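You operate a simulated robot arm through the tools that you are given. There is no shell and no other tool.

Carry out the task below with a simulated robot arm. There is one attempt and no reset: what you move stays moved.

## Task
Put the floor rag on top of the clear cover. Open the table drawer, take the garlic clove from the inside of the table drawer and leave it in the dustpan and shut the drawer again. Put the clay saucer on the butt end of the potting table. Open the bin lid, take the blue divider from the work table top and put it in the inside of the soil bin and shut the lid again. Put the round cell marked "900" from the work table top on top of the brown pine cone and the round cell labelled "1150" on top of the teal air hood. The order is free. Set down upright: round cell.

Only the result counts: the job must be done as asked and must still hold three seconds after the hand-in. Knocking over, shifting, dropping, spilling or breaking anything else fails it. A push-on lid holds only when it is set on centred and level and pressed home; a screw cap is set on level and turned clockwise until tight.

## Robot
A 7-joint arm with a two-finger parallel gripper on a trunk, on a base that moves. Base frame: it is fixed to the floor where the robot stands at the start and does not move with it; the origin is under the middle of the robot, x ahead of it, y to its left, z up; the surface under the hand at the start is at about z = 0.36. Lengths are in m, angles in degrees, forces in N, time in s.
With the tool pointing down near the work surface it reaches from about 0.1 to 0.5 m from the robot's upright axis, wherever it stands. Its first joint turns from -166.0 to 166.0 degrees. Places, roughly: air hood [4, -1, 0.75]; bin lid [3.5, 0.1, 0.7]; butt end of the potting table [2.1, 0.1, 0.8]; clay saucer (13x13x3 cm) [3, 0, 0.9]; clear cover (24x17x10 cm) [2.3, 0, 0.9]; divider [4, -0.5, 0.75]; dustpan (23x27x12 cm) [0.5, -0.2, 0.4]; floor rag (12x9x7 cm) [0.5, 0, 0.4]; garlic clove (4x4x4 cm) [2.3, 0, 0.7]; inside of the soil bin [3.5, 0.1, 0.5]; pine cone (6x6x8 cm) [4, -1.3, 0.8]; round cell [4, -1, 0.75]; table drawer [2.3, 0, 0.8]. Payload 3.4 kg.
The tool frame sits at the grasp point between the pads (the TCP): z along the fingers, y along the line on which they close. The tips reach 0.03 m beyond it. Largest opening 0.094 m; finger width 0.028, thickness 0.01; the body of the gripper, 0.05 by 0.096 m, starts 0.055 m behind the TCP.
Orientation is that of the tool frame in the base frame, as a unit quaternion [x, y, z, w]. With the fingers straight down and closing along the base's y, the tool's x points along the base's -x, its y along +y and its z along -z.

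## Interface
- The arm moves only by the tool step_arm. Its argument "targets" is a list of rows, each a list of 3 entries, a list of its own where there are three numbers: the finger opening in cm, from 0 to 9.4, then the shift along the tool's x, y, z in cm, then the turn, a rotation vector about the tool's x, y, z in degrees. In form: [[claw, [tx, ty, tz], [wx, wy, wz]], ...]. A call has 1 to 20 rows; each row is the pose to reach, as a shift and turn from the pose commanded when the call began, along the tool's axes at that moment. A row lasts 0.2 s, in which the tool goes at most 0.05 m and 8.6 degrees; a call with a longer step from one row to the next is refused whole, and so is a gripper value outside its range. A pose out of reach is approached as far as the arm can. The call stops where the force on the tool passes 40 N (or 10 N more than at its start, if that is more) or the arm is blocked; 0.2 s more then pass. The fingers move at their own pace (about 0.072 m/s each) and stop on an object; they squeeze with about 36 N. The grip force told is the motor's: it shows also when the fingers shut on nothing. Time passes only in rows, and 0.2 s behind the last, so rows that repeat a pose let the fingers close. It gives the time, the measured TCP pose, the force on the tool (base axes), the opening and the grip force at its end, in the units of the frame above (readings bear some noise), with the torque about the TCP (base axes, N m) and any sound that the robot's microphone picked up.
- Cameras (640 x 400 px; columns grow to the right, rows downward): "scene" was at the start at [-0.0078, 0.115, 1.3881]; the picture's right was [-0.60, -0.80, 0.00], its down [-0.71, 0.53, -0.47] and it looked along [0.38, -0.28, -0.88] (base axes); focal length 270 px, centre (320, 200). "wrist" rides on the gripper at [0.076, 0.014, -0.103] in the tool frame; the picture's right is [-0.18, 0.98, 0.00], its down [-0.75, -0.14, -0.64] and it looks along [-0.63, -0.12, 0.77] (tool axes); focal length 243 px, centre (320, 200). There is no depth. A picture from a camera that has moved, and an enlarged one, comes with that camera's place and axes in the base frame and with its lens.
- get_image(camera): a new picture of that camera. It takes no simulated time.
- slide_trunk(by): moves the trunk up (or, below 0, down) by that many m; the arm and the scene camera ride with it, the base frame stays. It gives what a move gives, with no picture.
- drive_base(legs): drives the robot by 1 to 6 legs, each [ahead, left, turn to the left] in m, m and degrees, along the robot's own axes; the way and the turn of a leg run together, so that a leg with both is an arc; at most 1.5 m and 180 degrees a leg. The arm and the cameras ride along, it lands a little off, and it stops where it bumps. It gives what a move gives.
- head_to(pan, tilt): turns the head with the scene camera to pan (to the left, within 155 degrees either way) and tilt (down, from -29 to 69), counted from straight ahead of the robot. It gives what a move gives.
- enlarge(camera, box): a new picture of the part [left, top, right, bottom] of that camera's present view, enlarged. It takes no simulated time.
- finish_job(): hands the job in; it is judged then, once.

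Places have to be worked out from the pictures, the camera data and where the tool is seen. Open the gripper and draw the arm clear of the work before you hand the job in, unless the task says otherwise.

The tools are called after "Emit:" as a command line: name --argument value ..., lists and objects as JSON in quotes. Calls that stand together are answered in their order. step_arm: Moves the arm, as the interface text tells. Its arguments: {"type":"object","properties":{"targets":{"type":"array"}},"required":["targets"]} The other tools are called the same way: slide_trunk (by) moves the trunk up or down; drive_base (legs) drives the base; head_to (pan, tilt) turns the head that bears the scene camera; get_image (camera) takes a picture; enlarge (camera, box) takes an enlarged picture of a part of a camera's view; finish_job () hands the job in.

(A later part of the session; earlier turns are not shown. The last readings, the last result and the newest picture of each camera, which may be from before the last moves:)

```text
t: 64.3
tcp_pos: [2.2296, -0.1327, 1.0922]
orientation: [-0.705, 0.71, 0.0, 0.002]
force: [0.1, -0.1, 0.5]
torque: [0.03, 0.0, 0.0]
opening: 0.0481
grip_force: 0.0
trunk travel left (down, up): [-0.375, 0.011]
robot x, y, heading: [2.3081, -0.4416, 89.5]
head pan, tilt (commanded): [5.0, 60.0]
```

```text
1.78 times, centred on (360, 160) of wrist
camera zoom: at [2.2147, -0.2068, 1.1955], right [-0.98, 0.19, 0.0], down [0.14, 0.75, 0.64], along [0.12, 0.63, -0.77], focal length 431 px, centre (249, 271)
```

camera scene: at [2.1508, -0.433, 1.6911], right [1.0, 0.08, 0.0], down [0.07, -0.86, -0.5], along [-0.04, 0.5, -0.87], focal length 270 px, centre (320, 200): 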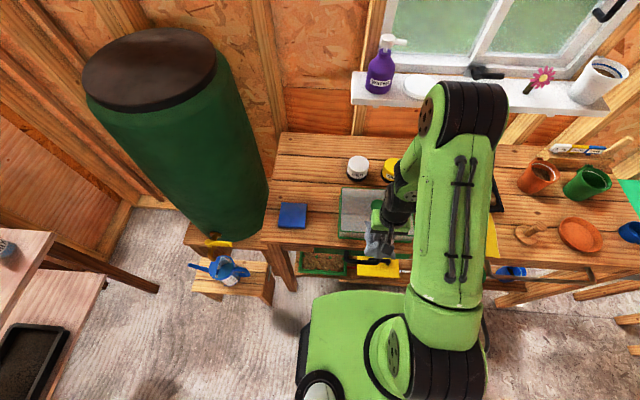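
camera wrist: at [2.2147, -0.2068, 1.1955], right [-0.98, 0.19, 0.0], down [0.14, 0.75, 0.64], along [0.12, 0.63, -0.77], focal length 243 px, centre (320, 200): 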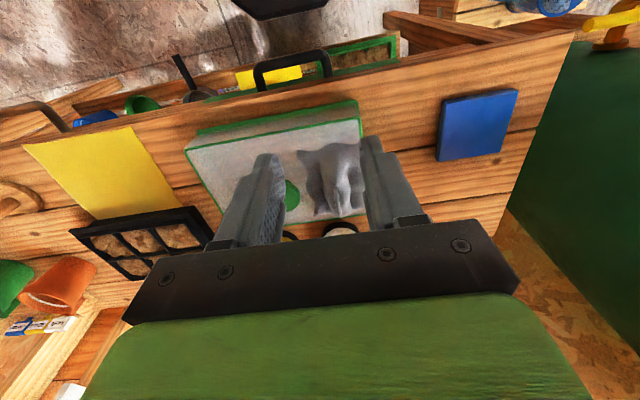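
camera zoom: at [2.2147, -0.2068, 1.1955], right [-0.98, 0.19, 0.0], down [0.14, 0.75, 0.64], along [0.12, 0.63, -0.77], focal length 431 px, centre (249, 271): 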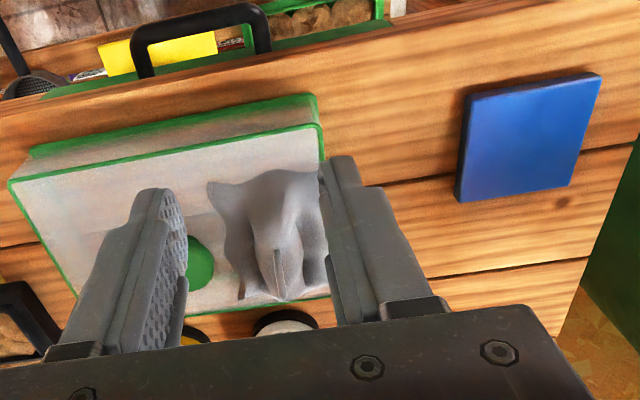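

Rag placed. Next the saucer at about (2.99, −0.01): I slide the robot right along the table.

Emit:
drive_base --legs '[[0, -0.66, 0.6]]'

Emit:
head_to --pan 0 --tilt 55

Emit:
get_image --camera "scene"

Emit:
get_image --camera "wrist"

```text
t: 67.9
tcp_pos: [2.8783, -0.1307, 1.0919]
orientation: [0.713, -0.701, 0.001, 0.001]
force: [0.6, 0.2, 0.1]
torque: [-0.03, 0.02, 0.02]
opening: 0.048
grip_force: 0.1
trunk travel left (down, up): [-0.375, 0.011]
robot x, y, heading: [2.9654, -0.4408, 90.6]
head pan, tilt (commanded): [5.0, 60.0]
```

```text
t: 68.6
tcp_pos: [2.8787, -0.1303, 1.0928]
orientation: [0.713, -0.701, 0.0, 0.0]
force: [-0.6, 0.2, 0.5]
torque: [0.04, -0.02, -0.01]
opening: 0.048
grip_force: 0.0
trunk travel left (down, up): [-0.375, 0.011]
robot x, y, heading: [2.9641, -0.4374, 90.7]
head pan, tilt (commanded): [0.0, 55.0]
```

```text
taken
camera scene: at [2.8123, -0.4302, 1.697], right [1.0, 0.01, 0.0], down [0.01, -0.82, -0.57], along [-0.01, 0.57, -0.82], focal length 270 px, centre (320, 200)
```

scene: 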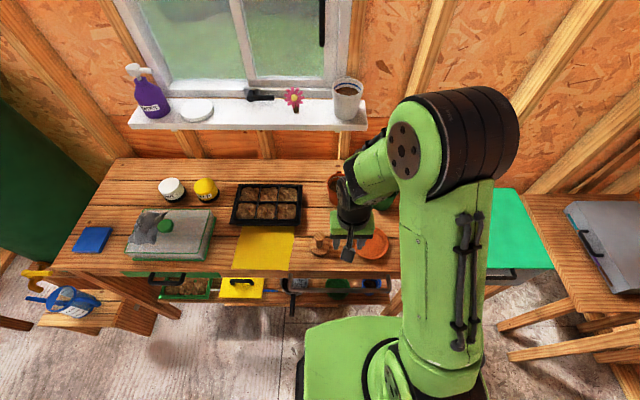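

```text
taken
camera wrist: at [2.8654, -0.2062, 1.1951], right [-0.99, 0.17, 0.0], down [0.13, 0.76, 0.64], along [0.11, 0.63, -0.77], focal length 243 px, centre (320, 200)
```

wrist: 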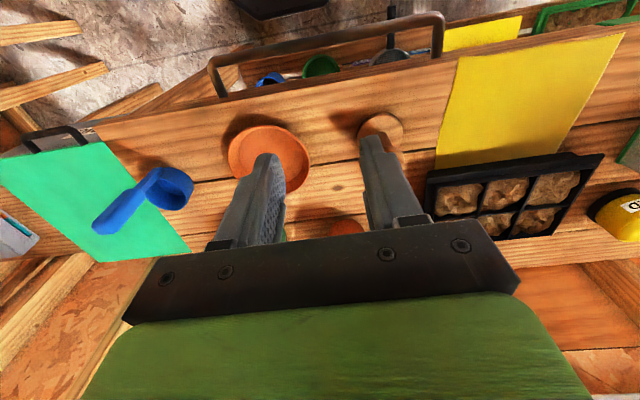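

I enlarge the wrist view around the saucer.

Emit:
enlarge --camera "wrist" --box '[160, 90, 480, 250]'

Emit:
enlarge --camera "scene" --box '[280, 180, 440, 290]'

```text
2.00 times, centred on (320, 170) of wrist
camera zoom: at [2.8654, -0.2062, 1.1951], right [-0.99, 0.17, 0.0], down [0.13, 0.76, 0.64], along [0.11, 0.63, -0.77], focal length 485 px, centre (320, 260)
```

zoom: 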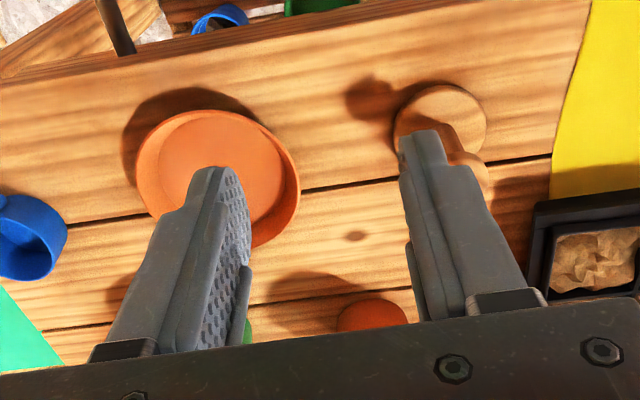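

```text
3.64 times, centred on (360, 235) of scene
camera zoom: at [2.8123, -0.4302, 1.697], right [1.0, 0.01, 0.0], down [0.01, -0.82, -0.57], along [-0.01, 0.57, -0.82], focal length 980 px, centre (174, 73)
```

zoom: 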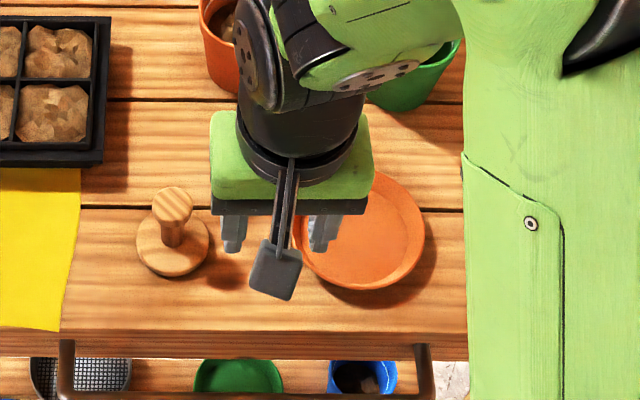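

Saucer centre ≈ (2.978, −0.03), radius 6.5 cm. I'll pinch its left rim at x ≈ 2.915, one finger inside and one outside. I move above it first.

Emit:
step_arm --targets '[[4, [-3.5, -1.5, 3], [0, 0, 0]], [4, [-7, -3, 6], [0, 0, 0]], [4, [-10, -3.8, 9], [0, 0, 0]], [4, [-10, -3.8, 13], [0, 0, 0]], [4, [-10, -3.8, 16], [0, 0, 0]]]'

Emit:
get_image --camera "wrist"

Emit:
enlarge --camera "scene" --box '[280, 180, 440, 290]'

```text
t: 69.8
tcp_pos: [2.9135, -0.0302, 0.9322]
orientation: [0.713, -0.701, 0.0, -0.001]
force: [0.5, 0.1, 0.1]
torque: [-0.02, 0.03, -0.01]
opening: 0.0403
grip_force: 0.1
trunk travel left (down, up): [-0.375, 0.011]
robot x, y, heading: [2.9623, -0.4425, 90.8]
head pan, tilt (commanded): [0.0, 55.0]
```

```text
taken
camera wrist: at [2.9006, -0.1054, 1.0356], right [-0.99, 0.17, 0.0], down [0.13, 0.76, 0.64], along [0.11, 0.63, -0.77], focal length 243 px, centre (320, 200)
```

wrist: 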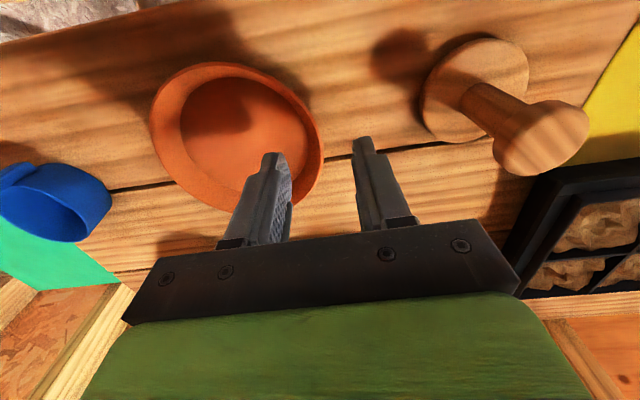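

```text
3.64 times, centred on (360, 235) of scene
camera zoom: at [2.8121, -0.4295, 1.697], right [1.0, 0.01, 0.0], down [0.01, -0.82, -0.57], along [-0.01, 0.57, -0.82], focal length 980 px, centre (174, 73)
```

zoom: 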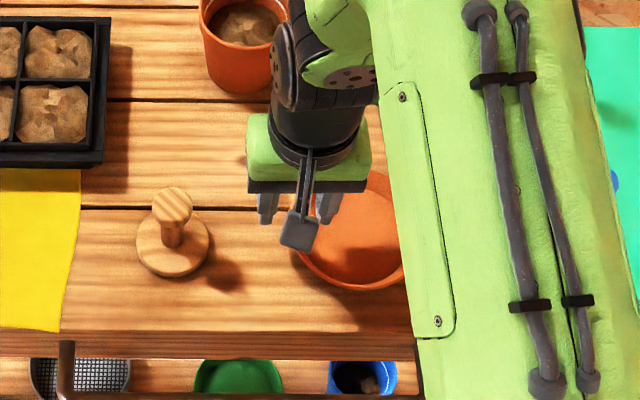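

Fingers straddle the left rim (rim top ≈ 0.863). I go down to TCP z ≈ 0.878 and close.

Emit:
step_arm --targets '[[4, [0, 0, 2], [0, 0, 0]], [4, [0, 0, 3.5], [0, 0, 0]], [4, [0, 0, 4.6], [0, 0, 0]], [4, [0, 0, 5.4], [0, 0, 0]]]'

Emit:
get_image --camera "wrist"

```text
t: 70.8
tcp_pos: [2.9156, -0.0303, 0.8855]
orientation: [0.713, -0.701, 0.001, -0.001]
force: [-0.2, -9.8, 23.5]
torque: [-0.26, -0.54, -0.16]
opening: 0.0396
grip_force: 0.1
trunk travel left (down, up): [-0.375, 0.011]
robot x, y, heading: [2.965, -0.4429, 90.4]
head pan, tilt (commanded): [0.0, 55.0]
stopped in row 4: the force on the tool passed its limit at 49 N (the readings are from after the stop); the commanded pose is now the measured one
```

```text
taken
camera wrist: at [2.9019, -0.1062, 0.9885], right [-0.99, 0.17, 0.0], down [0.13, 0.76, 0.64], along [0.11, 0.63, -0.77], focal length 243 px, centre (320, 200)
```

wrist: 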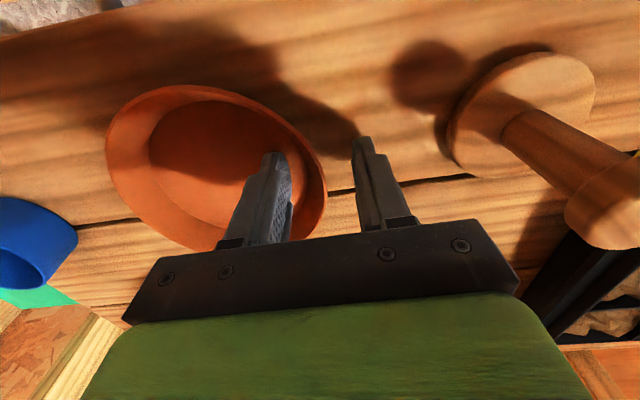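

The inner finger touched the saucer's floor (tip z ≈ 0.855, so the table is at about 0.845). I raise 0.4 cm and close.

Emit:
step_arm --targets '[[4, [0, 0, -0.4], [0, 0, 0]], [2, [0, 0, -0.4], [0, 0, 0]], [0, [0, 0, -0.4], [0, 0, 0]], [0, [0, 0, -0.4], [0, 0, 0]], [0, [0, 0, -0.4], [0, 0, 0]]]'

Emit:
get_image --camera "wrist"

```text
t: 72.0
tcp_pos: [2.9148, -0.0294, 0.8894]
orientation: [0.713, -0.701, 0.0, -0.002]
force: [0.1, 1.3, 7.2]
torque: [-0.02, -0.7, 0.09]
opening: 0.0144
grip_force: 36.3
trunk travel left (down, up): [-0.375, 0.011]
robot x, y, heading: [2.9625, -0.4409, 90.7]
head pan, tilt (commanded): [0.0, 55.0]
```

```text
taken
camera wrist: at [2.9017, -0.1043, 0.9913], right [-0.99, 0.17, 0.0], down [0.13, 0.75, 0.64], along [0.11, 0.64, -0.76], focal length 243 px, centre (320, 200)
```

wrist: 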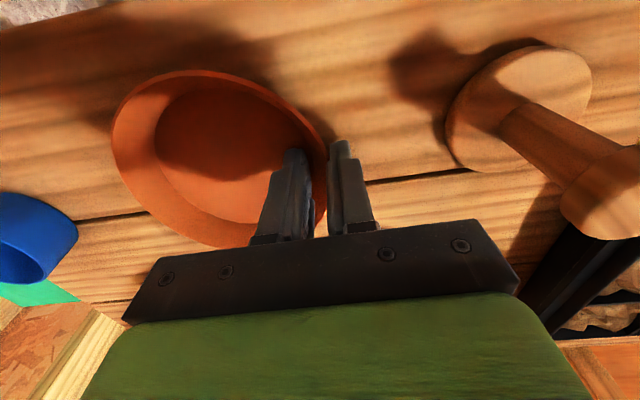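

Gripped (1.4 cm). The saucer seems slightly tilted in the jaws. I lift and look.

Emit:
step_arm --targets '[[0, [0, 0, -1.5], [0, 0, 0]], [0, [0, 0, -4], [0, 0, 0]], [0, [0, 0, -8], [0, 0, 0]], [0, [0, 0, -12], [0, 0, 0]]]'

Emit:
get_image --camera "wrist"

Emit:
get_image --camera "scene"

```text
t: 73.0
tcp_pos: [2.9114, -0.031, 1.009]
orientation: [0.713, -0.701, 0.0, -0.001]
force: [-0.1, -0.2, -1.7]
torque: [0.03, 0.05, -0.04]
opening: 0.0078
grip_force: 35.9
trunk travel left (down, up): [-0.375, 0.011]
robot x, y, heading: [2.9649, -0.444, 91.1]
head pan, tilt (commanded): [0.0, 55.0]
```

```text
taken
camera wrist: at [2.8987, -0.107, 1.1113], right [-0.99, 0.17, 0.0], down [0.13, 0.75, 0.64], along [0.11, 0.63, -0.77], focal length 243 px, centre (320, 200)
```

wrist: 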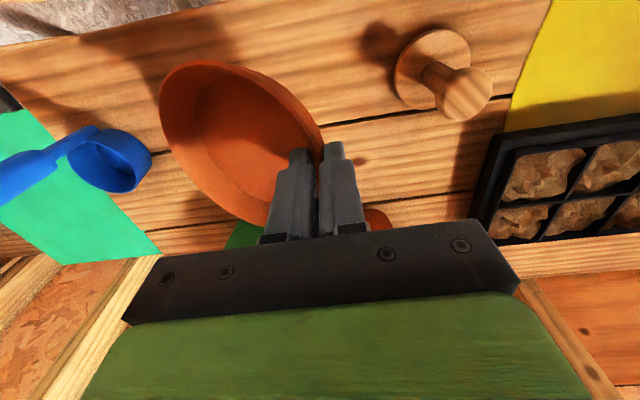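

```text
taken
camera scene: at [2.8123, -0.4313, 1.6971], right [1.0, 0.01, 0.0], down [0.01, -0.82, -0.57], along [-0.01, 0.57, -0.82], focal length 270 px, centre (320, 200)
```

scene: 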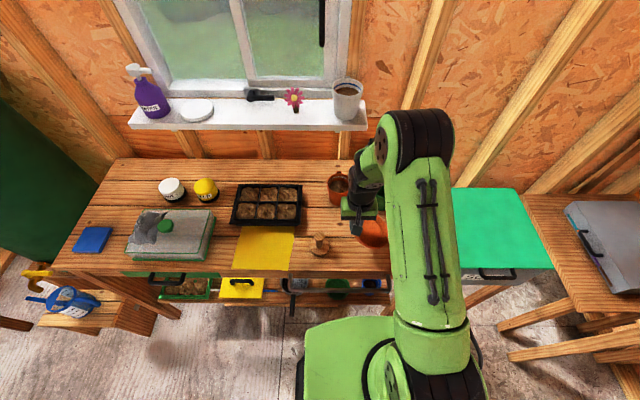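

The saucer hangs by its rim, far edge tilted down (the wall lies flush in the jaws). I draw back and yaw the tool 90° so that the saucer points away from the robot; then I can tilt the tool to level it.

Emit:
step_arm --targets '[[0, [4, 0, -2], [0, 0, 0]], [0, [8, 0, -4], [0, 0, 0]], [0, [12, 0, -5], [0, 0, 0]], [0, [15, 0, -5], [0, 0, -6]], [0, [15, 0, -5], [0, 0, -14]], [0, [15, 0, -5], [0, 0, -22]], [0, [15, 0, -5], [0, 0, -30]], [0, [15, 0, -5], [0, 0, -38]], [0, [15, 0, -5], [0, 0, -46]], [0, [15, 0, -5], [0, 0, -54]], [0, [15, 0, -5], [0, 0, -62]], [0, [15, 0, -5], [0, 0, -70]], [0, [15, 0, -5], [0, 0, -78]], [0, [15, 0, -5], [0, 0, -86]], [0, [15, 0, -5], [0, 0, -90]]]'

Emit:
get_image --camera "wrist"

Emit:
get_image --camera "scene"

```text
t: 76.2
tcp_pos: [2.916, -0.1788, 1.0574]
orientation: [1.0, 0.01, 0.002, -0.001]
force: [-1.1, -0.2, -1.0]
torque: [-0.07, 0.02, 0.0]
opening: 0.0078
grip_force: 35.3
trunk travel left (down, up): [-0.375, 0.011]
robot x, y, heading: [2.9617, -0.4422, 90.5]
head pan, tilt (commanded): [0.0, 55.0]
```

```text
taken
camera wrist: at [2.9935, -0.1911, 1.1605], right [-0.17, -0.99, 0.0], down [-0.76, 0.13, 0.64], along [-0.63, 0.11, -0.77], focal length 243 px, centre (320, 200)
```

wrist: 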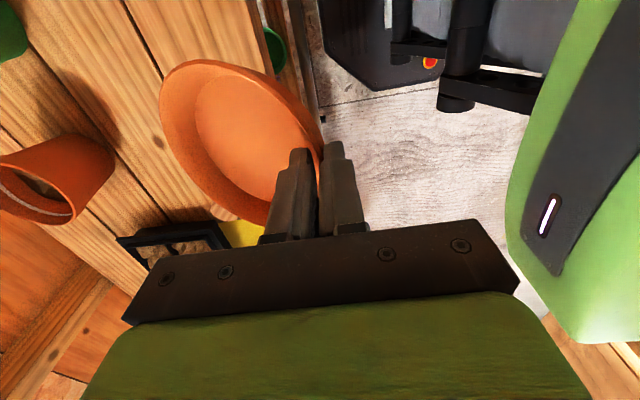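

```text
taken
camera scene: at [2.8122, -0.43, 1.697], right [1.0, 0.01, 0.0], down [0.01, -0.82, -0.57], along [-0.01, 0.57, -0.82], focal length 270 px, centre (320, 200)
```

scene: 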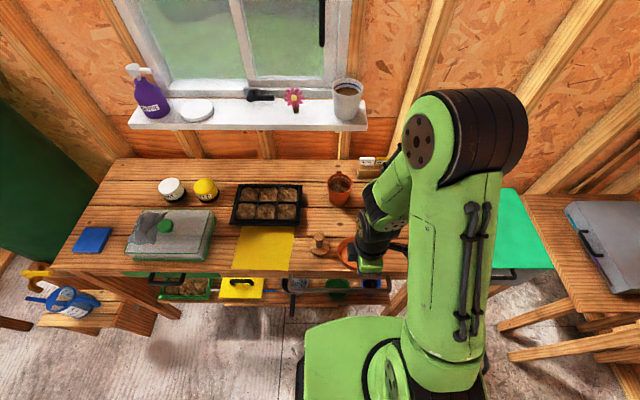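

The tilt of the saucer in the jaws is about 25°. I raise and retract a little, then slide the robot left to the butt end; the free spot is about (2.07, 0.15) behind the blue pad.

Emit:
step_arm --targets '[[0, [0, 2, -3], [0, 0, 0]], [0, [0, 4, -6], [0, 0, 0]]]'

Emit:
drive_base --legs '[[0, 0.79, 0]]'

Emit:
head_to --pan 10 --tilt 50

Emit:
get_image --camera "scene"

```text
t: 76.8
tcp_pos: [2.9134, -0.2002, 1.1258]
orientation: [1.0, 0.008, 0.001, 0.001]
force: [-0.4, -0.1, -1.4]
torque: [-0.03, 0.04, 0.06]
opening: 0.0077
grip_force: 36.2
out of reach, approached as far as the arm can: row 1, 2
trunk travel left (down, up): [-0.375, 0.011]
robot x, y, heading: [2.9614, -0.4431, 90.4]
head pan, tilt (commanded): [0.0, 55.0]
```

```text
t: 80.9
tcp_pos: [2.1371, -0.2065, 1.123]
orientation: [1.0, 0.005, 0.002, 0.001]
force: [0.1, -0.2, -1.1]
torque: [-0.01, 0.0, -0.05]
opening: 0.0076
grip_force: 35.5
trunk travel left (down, up): [-0.375, 0.011]
robot x, y, heading: [2.1865, -0.4486, 90.3]
head pan, tilt (commanded): [0.0, 55.0]
```

```text
t: 81.7
tcp_pos: [2.1387, -0.2066, 1.1246]
orientation: [1.0, 0.004, 0.002, 0.001]
force: [0.4, -1.5, -1.7]
torque: [-0.04, 0.02, -0.01]
opening: 0.0076
grip_force: 36.1
trunk travel left (down, up): [-0.375, 0.011]
robot x, y, heading: [2.1849, -0.4494, 90.6]
head pan, tilt (commanded): [10.0, 50.0]
```

```text
taken
camera scene: at [2.0232, -0.433, 1.7035], right [0.98, 0.18, 0.0], down [0.14, -0.75, -0.64], along [-0.12, 0.63, -0.77], focal length 270 px, centre (320, 200)
```

scene: 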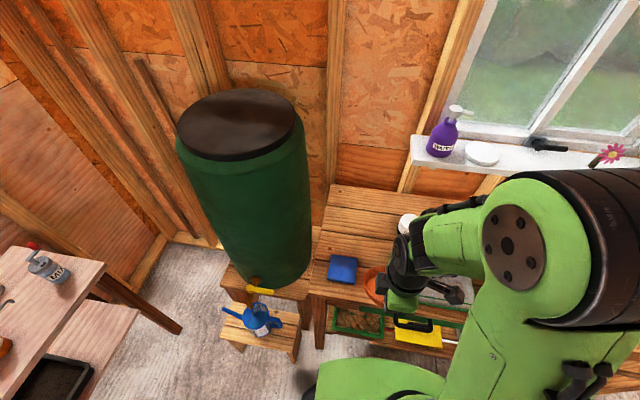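

I extend over the butt end, keeping the saucer high, and look.

Emit:
step_arm --targets '[[0, [-3.5, 0, 0], [0, 0, 0]], [0, [-6.9, -2, 1], [0, 0, 0]], [0, [-6.9, -6, 2.5], [0, 0, 0]], [0, [-6.9, -10, 4], [0, 0, 0]], [0, [-6.9, -14, 6], [0, 0, 0]], [0, [-6.9, -18, 8], [0, 0, 0]], [0, [-6.9, -22, 10], [0, 0, 0]], [0, [-6.9, -26, 10], [0, 0, 0]]]'

Emit:
get_image --camera "wrist"

Emit:
get_image --camera "scene"

```text
t: 83.5
tcp_pos: [2.0666, 0.0539, 1.0238]
orientation: [1.0, 0.005, 0.002, 0.002]
force: [0.1, -0.1, -1.0]
torque: [-0.07, -0.01, -0.02]
opening: 0.0074
grip_force: 35.8
trunk travel left (down, up): [-0.375, 0.011]
robot x, y, heading: [2.1899, -0.4522, 90.6]
head pan, tilt (commanded): [10.0, 50.0]
```

```text
taken
camera wrist: at [2.1438, 0.0425, 1.1271], right [-0.17, -0.98, 0.0], down [-0.76, 0.13, 0.64], along [-0.63, 0.11, -0.77], focal length 243 px, centre (320, 200)
```

wrist: 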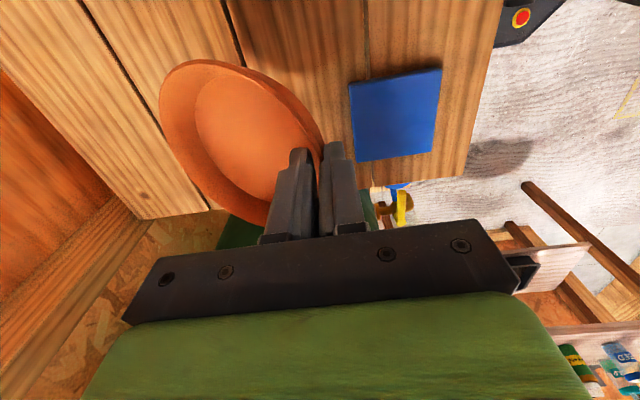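

```text
taken
camera scene: at [2.0232, -0.4315, 1.7035], right [0.98, 0.18, 0.0], down [0.14, -0.75, -0.64], along [-0.12, 0.63, -0.77], focal length 270 px, centre (320, 200)
```

scene: 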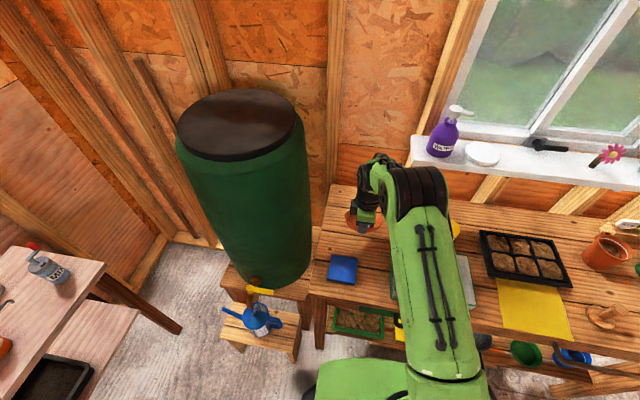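

I tilt the tool 24° so the saucer comes level, moving forward a little.

Emit:
step_arm --targets '[[0, [0, -1, 0], [8, 0, 0]], [0, [0, -2, 0], [16, 0, 0]], [0, [0, -2.7, 0], [24, 0, 0]], [0, [0, -2.7, 4], [24, 0, 0]], [0, [0, -2.7, 7], [24, 0, 0]]]'

Emit:
get_image --camera "wrist"

Emit:
enlarge --camera "scene" --box '[300, 140, 460, 260]'

```text
t: 84.7
tcp_pos: [2.0651, 0.0788, 0.9553]
orientation: [0.978, 0.006, 0.0, -0.207]
force: [-0.3, -1.5, -1.1]
torque: [-0.06, -0.02, 0.0]
opening: 0.0074
grip_force: 36.1
trunk travel left (down, up): [-0.375, 0.011]
robot x, y, heading: [2.1882, -0.4447, 90.4]
head pan, tilt (commanded): [10.0, 50.0]
```

```text
taken
camera wrist: at [2.1422, 0.0263, 1.0441], right [-0.17, -0.9, -0.4], down [-0.75, -0.14, 0.64], along [-0.63, 0.41, -0.65], focal length 243 px, centre (320, 200)
```

wrist: 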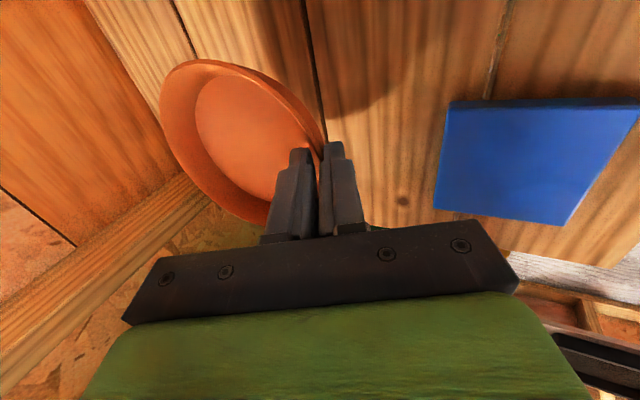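

```text
3.33 times, centred on (380, 200) of scene
camera zoom: at [2.0229, -0.4328, 1.7035], right [0.98, 0.18, 0.0], down [0.14, -0.75, -0.64], along [-0.12, 0.63, -0.77], focal length 898 px, centre (120, 200)
```

zoom: 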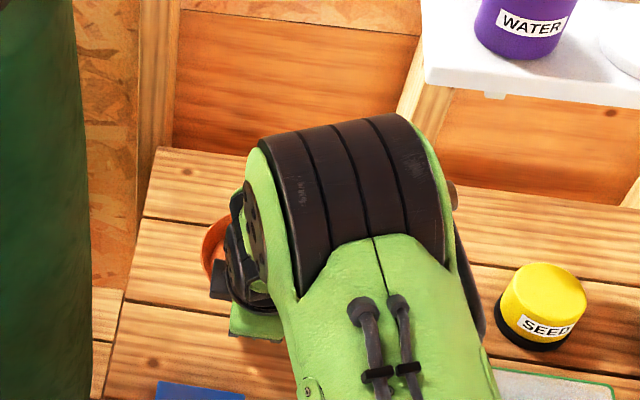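

I lower straight down (in tilted tool axes) to just above the table.

Emit:
step_arm --targets '[[0, [0, 0.81, 1.83], [0, 0, 0]], [0, [0, 1.63, 3.66], [0, 0, 0]], [0, [0, 2.24, 5.03], [0, 0, 0]], [0, [0, 2.5, 5.6], [0, 0, 0]]]'

Emit:
get_image --camera "wrist"

```text
t: 85.7
tcp_pos: [2.0666, 0.0808, 0.892]
orientation: [0.978, 0.005, 0.0, -0.208]
force: [0.2, -0.4, -1.7]
torque: [-0.09, 0.0, 0.0]
opening: 0.0077
grip_force: 35.6
trunk travel left (down, up): [-0.375, 0.011]
robot x, y, heading: [2.187, -0.4471, 90.3]
head pan, tilt (commanded): [10.0, 50.0]
```

```text
taken
camera wrist: at [2.1427, 0.0277, 0.9808], right [-0.17, -0.9, -0.4], down [-0.75, -0.14, 0.64], along [-0.63, 0.41, -0.65], focal length 243 px, centre (320, 200)
```

wrist: 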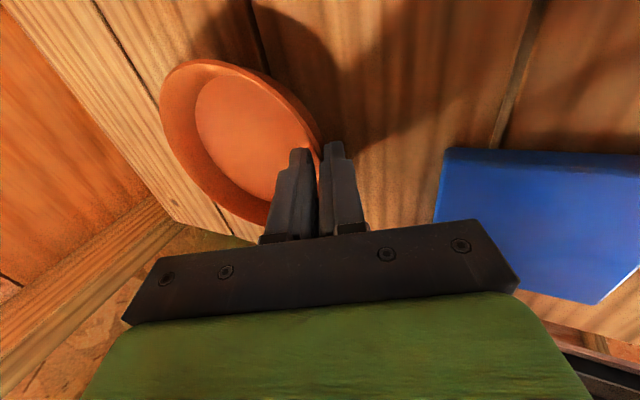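

No contact yet; I continue down in small steps until I feel the table.

Emit:
step_arm --targets '[[0, [0, 0.12, 0.27], [0, 0, 0]], [0, [0, 0.24, 0.55], [0, 0, 0]]]'

Emit:
step_arm --targets '[[0, [0, 0.12, 0.27], [0, 0, 0]], [0, [0, 0.24, 0.55], [0, 0, 0]]]'

```text
t: 86.2
tcp_pos: [2.0658, 0.08, 0.8884]
orientation: [0.978, 0.005, 0.001, -0.209]
force: [1.0, -1.4, 9.1]
torque: [0.07, -0.06, -0.04]
opening: 0.0078
grip_force: 36.0
trunk travel left (down, up): [-0.375, 0.011]
robot x, y, heading: [2.1885, -0.453, 90.4]
head pan, tilt (commanded): [10.0, 50.0]
```

```text
t: 86.8
tcp_pos: [2.0657, 0.0794, 0.887]
orientation: [0.977, 0.005, -0.001, -0.214]
force: [1.3, 2.3, 34.9]
torque: [0.8, -0.1, 0.14]
opening: 0.0081
grip_force: 35.7
trunk travel left (down, up): [-0.375, 0.011]
robot x, y, heading: [2.1875, -0.4491, 90.4]
head pan, tilt (commanded): [10.0, 50.0]
```

Contact, nearly level. I ease up slightly, open to 3 cm, and withdraw along the finger axis.

Emit:
step_arm --targets '[[0, [0, -0.16, -0.4], [0, 0, 0]], [1.5, [0, -0.16, -0.4], [0, 0, 0]], [2.5, [0, -0.16, -0.4], [0, 0, 0]], [3.2, [0, -0.16, -0.4], [0, 0, 0]], [3.2, [0, -0.16, -0.4], [0, 0, 0]]]'

Emit:
get_image --camera "wrist"

```text
t: 88.0
tcp_pos: [2.0647, 0.0803, 0.8864]
orientation: [0.978, 0.005, -0.001, -0.209]
force: [0.3, 11.7, 16.3]
torque: [0.29, 0.06, 0.0]
opening: 0.022
grip_force: 0.0
trunk travel left (down, up): [-0.375, 0.011]
robot x, y, heading: [2.1894, -0.4488, 90.5]
head pan, tilt (commanded): [10.0, 50.0]
```

```text
taken
camera wrist: at [2.1427, 0.0274, 0.9743], right [-0.17, -0.9, -0.4], down [-0.75, -0.14, 0.64], along [-0.63, 0.41, -0.65], focal length 243 px, centre (320, 200)
```

wrist: 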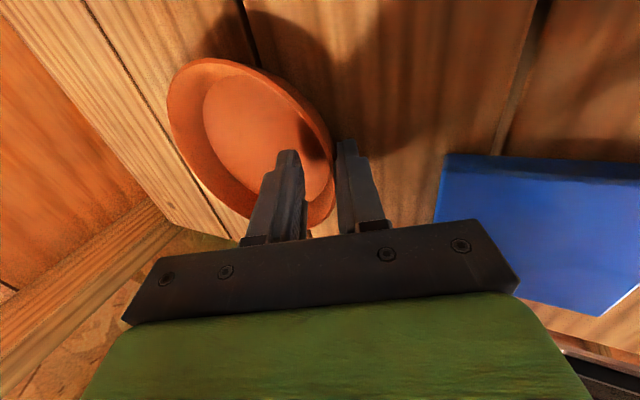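

The outer fingertip is bearing on the table while opening. I withdraw 1.5 cm along the fingers, then open wider and back out.

Emit:
step_arm --targets '[[2.2, [0, 0, -0.5], [0, 0, 0]], [2.4, [0, 0, -1.2], [0, 0, 0]], [3.2, [0, 0, -1.5], [0, 0, 0]], [3.2, [0, 0, -1.5], [0, 0, 0]]]'

Emit:
get_image --camera "wrist"

```text
t: 89.0
tcp_pos: [2.0672, 0.0721, 0.8989]
orientation: [0.978, 0.006, 0.0, -0.207]
force: [0.2, 0.3, 0.6]
torque: [0.0, 0.02, 0.01]
opening: 0.0321
grip_force: 0.1
trunk travel left (down, up): [-0.375, 0.011]
robot x, y, heading: [2.1888, -0.4479, 90.1]
head pan, tilt (commanded): [10.0, 50.0]
```

```text
taken
camera wrist: at [2.1433, 0.0196, 0.987], right [-0.17, -0.9, -0.4], down [-0.75, -0.14, 0.64], along [-0.63, 0.41, -0.65], focal length 243 px, centre (320, 200)
```

wrist: 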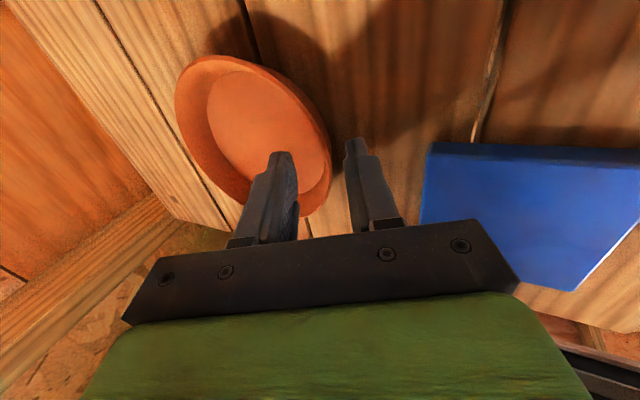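

Free of load. I back out and level the tool again.

Emit:
step_arm --targets '[[3.2, [0, 0, -2.5], [0, 0, 0]], [3.2, [0, 0, -5], [0, 0, 0]], [3.2, [0, 0, -9], [0, 0, 0]], [3.2, [0, 0, -13], [-8, 0, 0]], [3.2, [0, 0, -17], [-16, 0, 0]], [3.2, [0, 0, -17], [-24, 0, 0]]]'

Emit:
get_image --camera "scene"

Emit:
get_image --camera "wrist"

```text
t: 90.5
tcp_pos: [2.0651, 0.0067, 1.0528]
orientation: [1.0, 0.005, 0.002, 0.002]
force: [-0.2, -0.6, 0.1]
torque: [-0.01, 0.0, 0.0]
opening: 0.0319
grip_force: 0.0
trunk travel left (down, up): [-0.375, 0.011]
robot x, y, heading: [2.1864, -0.4456, 90.6]
head pan, tilt (commanded): [10.0, 50.0]
```

```text
taken
camera scene: at [2.0231, -0.4307, 1.7035], right [0.98, 0.18, 0.0], down [0.14, -0.75, -0.64], along [-0.12, 0.63, -0.77], focal length 270 px, centre (320, 200)
```

scene: 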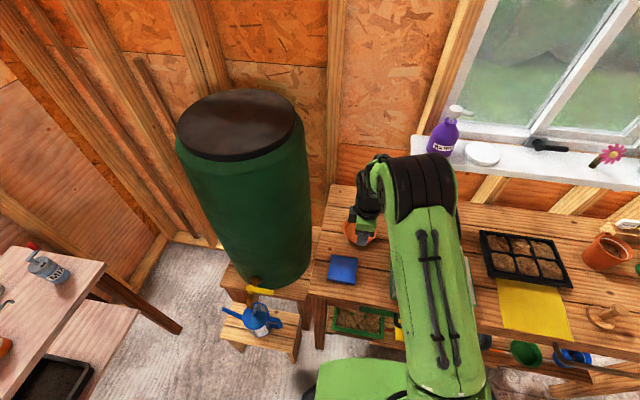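

```text
taken
camera wrist: at [2.1431, -0.0063, 1.1563], right [-0.17, -0.98, 0.0], down [-0.76, 0.14, 0.64], along [-0.63, 0.11, -0.77], focal length 243 px, centre (320, 200)
```

wrist: 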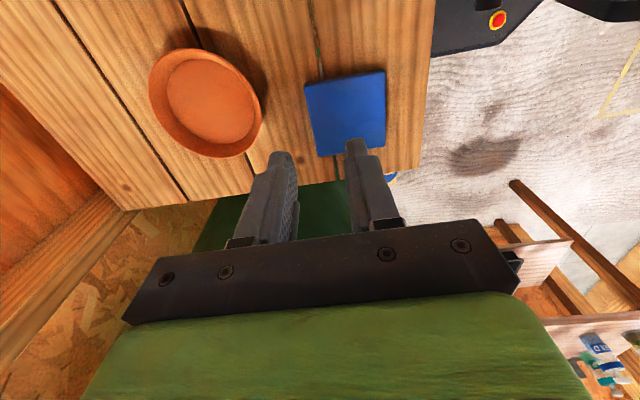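

The saucer sits flat at about (2.07, 0.14). I retract the arm, yaw the tool back, and back away from the table toward the work table.

Emit:
step_arm --targets '[[3.2, [2, 4, 0], [0, 0, 6]], [3.2, [4, 8, 0], [0, 0, 14]], [3.2, [6, 12, 0], [0, 0, 22]], [3.2, [8, 15, 0], [0, 0, 30]], [3.2, [10, 15, 0], [0, 0, 38]], [3.2, [10, 15, 0], [0, 0, 46]], [3.2, [10, 15, 0], [0, 0, 54]], [3.2, [10, 15, 0], [0, 0, 62]], [3.2, [10, 15, 0], [0, 0, 70]], [3.2, [10, 15, 0], [0, 0, 78]], [3.2, [10, 15, 0], [0, 0, 86]], [3.2, [10, 15, 0], [0, 0, 90]]]'

Emit:
drive_base --legs '[[-0.55, 0, 0], [0, -0.4, 0], [0, 0, -90]]'

Emit:
head_to --pan 0 --tilt 25

Emit:
get_image --camera "scene"

```text
t: 93.0
tcp_pos: [2.1676, -0.1437, 1.0531]
orientation: [0.71, -0.704, 0.001, -0.001]
force: [0.4, 0.1, 0.2]
torque: [-0.01, 0.0, -0.01]
opening: 0.0321
grip_force: 0.0
trunk travel left (down, up): [-0.375, 0.011]
robot x, y, heading: [2.1867, -0.4498, 90.5]
head pan, tilt (commanded): [10.0, 50.0]
```

```text
t: 102.2
tcp_pos: [2.8931, -0.9989, 1.0536]
orientation: [0.009, 1.0, -0.001, 0.0]
force: [-1.0, 0.1, 0.6]
torque: [0.0, -0.03, -0.03]
opening: 0.032
grip_force: 0.0
trunk travel left (down, up): [-0.375, 0.011]
robot x, y, heading: [2.5892, -1.0079, -1.1]
head pan, tilt (commanded): [10.0, 50.0]
```

```text
t: 103.1
tcp_pos: [2.8928, -0.9984, 1.0541]
orientation: [0.009, 1.0, -0.001, 0.0]
force: [0.0, -0.4, -0.1]
torque: [-0.01, 0.02, -0.02]
opening: 0.0321
grip_force: 0.1
trunk travel left (down, up): [-0.375, 0.011]
robot x, y, heading: [2.5874, -1.0078, -1.3]
head pan, tilt (commanded): [0.0, 25.0]
```

```text
taken
camera scene: at [2.6229, -0.8575, 1.741], right [-0.02, -1.0, 0.0], down [-0.42, 0.01, -0.91], along [0.91, -0.02, -0.42], focal length 270 px, centre (320, 200)
```

scene: 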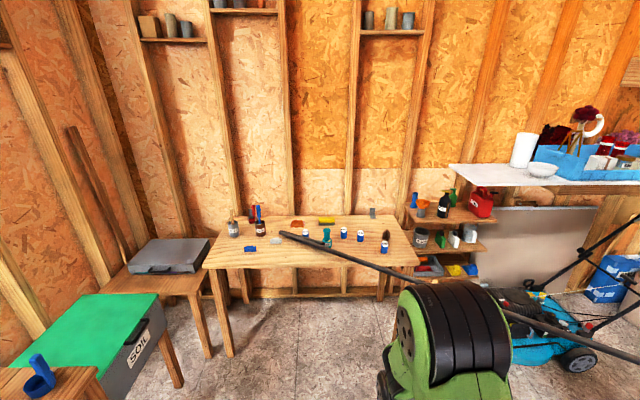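

I look to the right to see where the dark rod runs, and zoom in on the work table.

Emit:
enlarge --camera "scene" --box '[190, 170, 430, 320]'

Emit:
head_to --pan -50 --tilt 30

Emit:
get_image --camera "scene"

```text
2.67 times, centred on (310, 245) of scene
camera zoom: at [2.6229, -0.8575, 1.741], right [-0.02, -1.0, 0.0], down [-0.42, 0.01, -0.91], along [0.91, -0.02, -0.42], focal length 719 px, centre (347, 80)
```

zoom: 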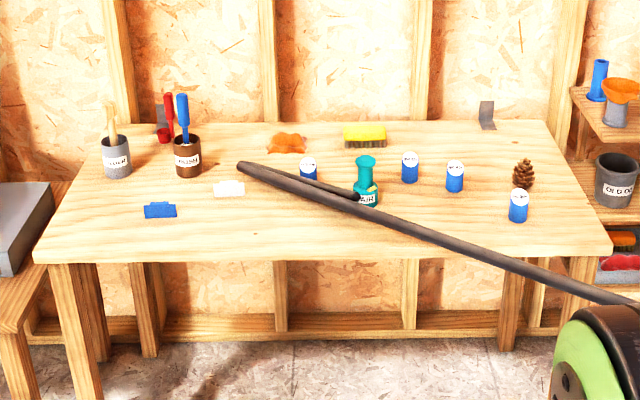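

```text
t: 104.3
tcp_pos: [2.8936, -0.9997, 1.0541]
orientation: [0.008, 1.0, -0.001, 0.0]
force: [0.5, 0.8, 0.5]
torque: [0.0, 0.02, 0.0]
opening: 0.0322
grip_force: 0.1
trunk travel left (down, up): [-0.375, 0.011]
robot x, y, heading: [2.5854, -1.007, -1.2]
head pan, tilt (commanded): [-50.0, 30.0]
```

```text
taken
camera scene: at [2.5875, -0.9261, 1.7331], right [-0.78, -0.63, 0.0], down [-0.31, 0.39, -0.87], along [0.54, -0.67, -0.5], focal length 270 px, centre (320, 200)
```

scene: 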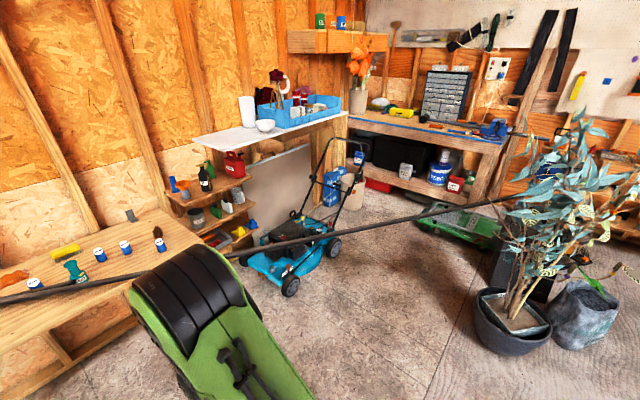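

I turn back and zoom on the work table more closely.

Emit:
head_to --pan -5 --tilt 30

Emit:
get_image --camera "scene"

Emit:
enlarge --camera "scene" --box '[240, 150, 400, 260]'

```text
t: 105.4
tcp_pos: [2.8919, -0.9996, 1.0538]
orientation: [0.008, 1.0, 0.0, 0.0]
force: [0.0, 0.3, 0.6]
torque: [-0.01, 0.03, 0.02]
opening: 0.0318
grip_force: 0.0
trunk travel left (down, up): [-0.375, 0.011]
robot x, y, heading: [2.5857, -1.0108, -0.8]
head pan, tilt (commanded): [-5.0, 30.0]
```

```text
taken
camera scene: at [2.6207, -0.8655, 1.7331], right [-0.11, -0.99, 0.0], down [-0.5, 0.05, -0.87], along [0.86, -0.09, -0.5], focal length 270 px, centre (320, 200)
```

scene: 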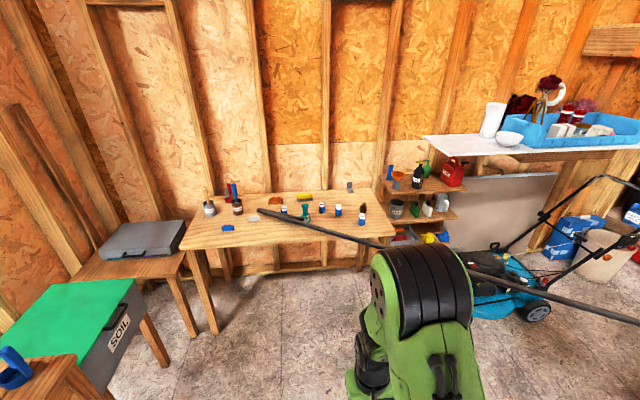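

```text
3.64 times, centred on (320, 205) of scene
camera zoom: at [2.6207, -0.8655, 1.7331], right [-0.11, -0.99, 0.0], down [-0.5, 0.05, -0.87], along [0.86, -0.09, -0.5], focal length 980 px, centre (320, 182)
```

zoom: 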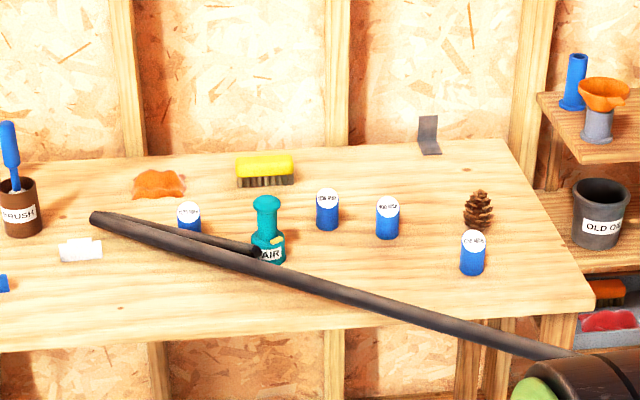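

The hose to the AIR hood runs at about z ≈ 0.84, diagonal from (4.09, −0.64) to (3.68, −1.28); I must keep clear of it. I drive to about (3.6, −0.6) facing the work table to look from near.

Emit:
drive_base --legs '[[1.0, 0.42, 0.8]]'

Emit:
head_to --pan -15 --tilt 50

Emit:
get_image --camera "scene"

Emit:
get_image --camera "wrist"

```text
t: 111.0
tcp_pos: [3.9052, -0.5941, 1.054]
orientation: [0.005, 1.0, -0.001, -0.001]
force: [-0.3, -0.1, 0.8]
torque: [-0.05, 0.06, 0.01]
opening: 0.0317
grip_force: 0.0
trunk travel left (down, up): [-0.375, 0.011]
robot x, y, heading: [3.5978, -0.6128, -0.5]
head pan, tilt (commanded): [-5.0, 30.0]
```

```text
t: 111.8
tcp_pos: [3.9036, -0.5929, 1.0557]
orientation: [0.005, 1.0, -0.001, 0.0]
force: [0.1, -0.5, 0.3]
torque: [0.06, 0.0, -0.01]
opening: 0.0323
grip_force: 0.0
trunk travel left (down, up): [-0.375, 0.011]
robot x, y, heading: [3.5993, -0.6029, -0.9]
head pan, tilt (commanded): [-15.0, 50.0]
```

```text
taken
camera scene: at [3.6155, -0.4739, 1.7036], right [-0.27, -0.96, 0.0], down [-0.74, 0.21, -0.64], along [0.62, -0.18, -0.77], focal length 270 px, centre (320, 200)
```

scene: 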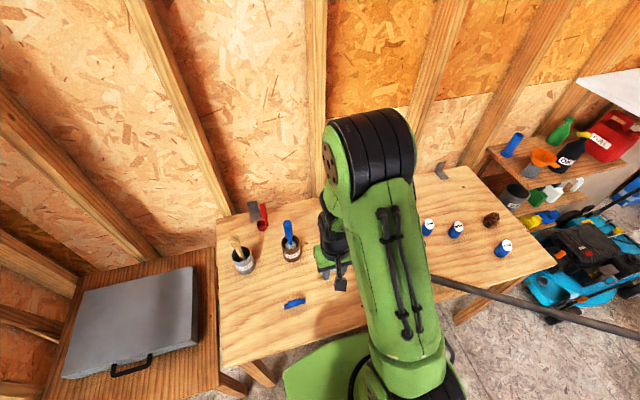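

```text
taken
camera wrist: at [3.8287, -0.5777, 1.1569], right [0.19, 0.98, 0.0], down [0.75, -0.15, 0.64], along [0.63, -0.13, -0.77], focal length 243 px, centre (320, 200)
```

wrist: 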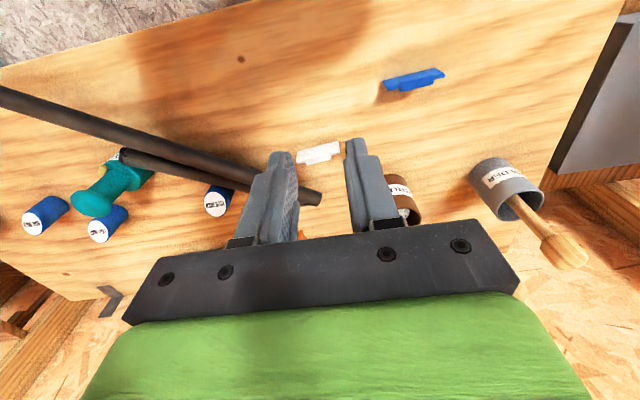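

I zoom in to read the cell labels.

Emit:
enlarge --camera "scene" --box '[410, 200, 530, 275]'

Emit:
enlarge --camera "wrist" --box '[0, 130, 260, 260]'

Emit:
enlarge --camera "wrist" --box '[280, 40, 480, 180]'

```text
5.33 times, centred on (470, 238) of scene
camera zoom: at [3.6155, -0.4739, 1.7036], right [-0.27, -0.96, 0.0], down [-0.74, 0.21, -0.64], along [0.62, -0.18, -0.77], focal length 1437 px, centre (-480, 0)
```

zoom: 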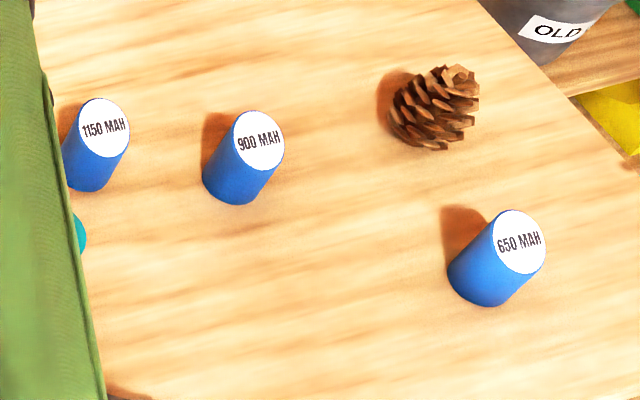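

```text
2.46 times, centred on (130, 195) of wrist
camera zoom: at [3.8287, -0.5777, 1.1569], right [0.19, 0.98, 0.0], down [0.75, -0.15, 0.64], along [0.63, -0.13, -0.77], focal length 597 px, centre (788, 212)
```

zoom: 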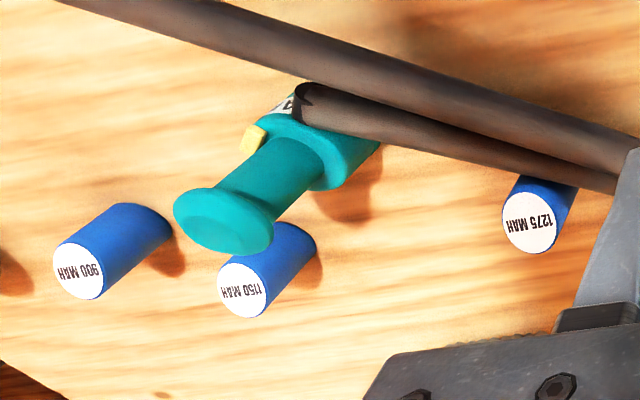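

```text
2.86 times, centred on (380, 110) of wrist
camera zoom: at [3.8287, -0.5777, 1.1569], right [0.19, 0.98, 0.0], down [0.75, -0.15, 0.64], along [0.63, -0.13, -0.77], focal length 693 px, centre (149, 457)
```

zoom: 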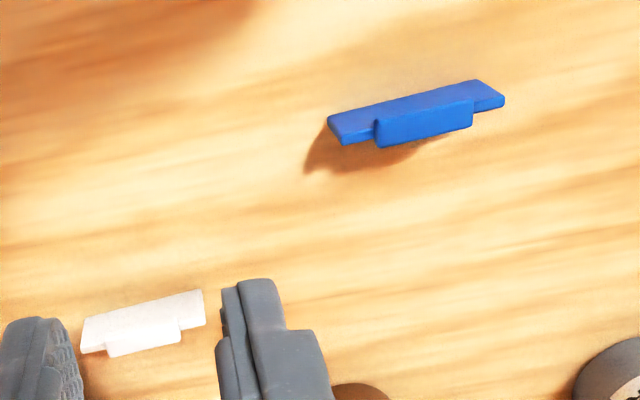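

Cells are: 1150 at ≈(4.075, −1.042), 900 at ≈(4.036, −1.146), both tops z ≈ 0.85; hood top ≈ (3.977, −0.919, 0.915); cone ≈ (4.027, −1.289). Table top ≈ 0.795. I shift the robot to about (3.68, −0.93), keeping the column clear of the hose.

Emit:
drive_base --legs '[[0, -0.32, 0.9], [0.08, 0, 0]]'

Emit:
head_to --pan -25 --tilt 55

Emit:
get_image --camera "scene"

Emit:
get_image --camera "wrist"

```text
t: 114.6
tcp_pos: [3.9838, -0.9004, 1.0539]
orientation: [-0.003, 1.0, -0.001, -0.002]
force: [0.9, -0.6, -0.8]
torque: [-0.02, 0.04, 0.01]
opening: 0.0321
grip_force: 0.1
trunk travel left (down, up): [-0.375, 0.011]
robot x, y, heading: [3.6757, -0.915, -0.0]
head pan, tilt (commanded): [-15.0, 50.0]
```

```text
t: 115.3
tcp_pos: [3.9827, -0.9012, 1.0546]
orientation: [-0.002, 1.0, -0.002, 0.0]
force: [0.3, -0.1, -0.1]
torque: [-0.02, -0.05, 0.01]
opening: 0.032
grip_force: 0.1
trunk travel left (down, up): [-0.375, 0.011]
robot x, y, heading: [3.6806, -0.9169, -0.0]
head pan, tilt (commanded): [-25.0, 55.0]
```

```text
taken
camera scene: at [3.6832, -0.7951, 1.6971], right [-0.42, -0.91, 0.0], down [-0.74, 0.34, -0.57], along [0.52, -0.24, -0.82], focal length 270 px, centre (320, 200)
```

scene: 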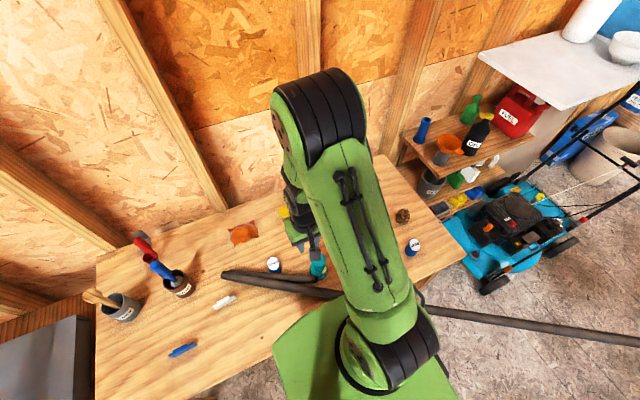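

```text
taken
camera wrist: at [3.907, -0.8851, 1.1569], right [0.18, 0.98, 0.0], down [0.75, -0.14, 0.64], along [0.63, -0.12, -0.77], focal length 243 px, centre (320, 200)
```

wrist: 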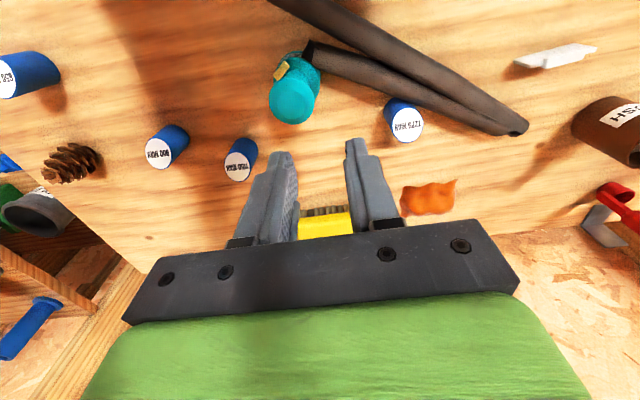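

I zoom in on the hood and the cells for the exact shapes.

Emit:
enlarge --camera "wrist" --box '[220, 30, 380, 130]'

Emit:
enlarge --camera "wrist" --box '[0, 100, 280, 240]'

```text
4.00 times, centred on (300, 80) of wrist
camera zoom: at [3.907, -0.8851, 1.1569], right [0.18, 0.98, 0.0], down [0.75, -0.14, 0.64], along [0.63, -0.12, -0.77], focal length 970 px, centre (400, 680)
```

zoom: 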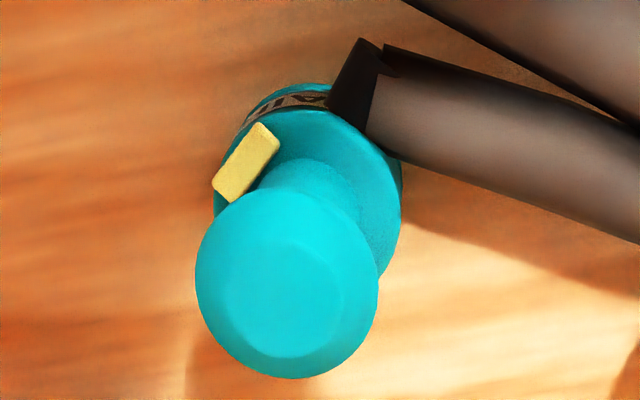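

```text
2.29 times, centred on (140, 170) of wrist
camera zoom: at [3.907, -0.8851, 1.1569], right [0.18, 0.98, 0.0], down [0.75, -0.14, 0.64], along [0.63, -0.12, -0.77], focal length 555 px, centre (731, 269)
```

zoom: 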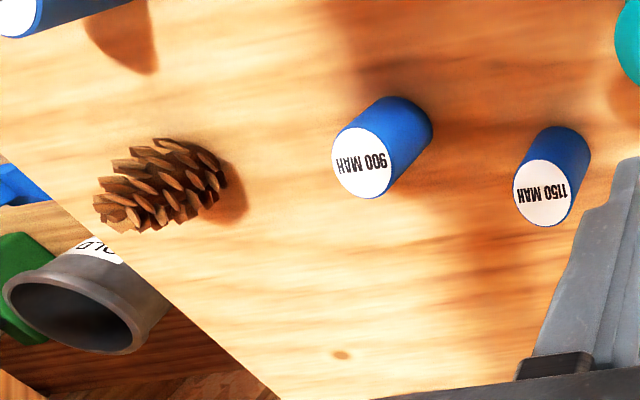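

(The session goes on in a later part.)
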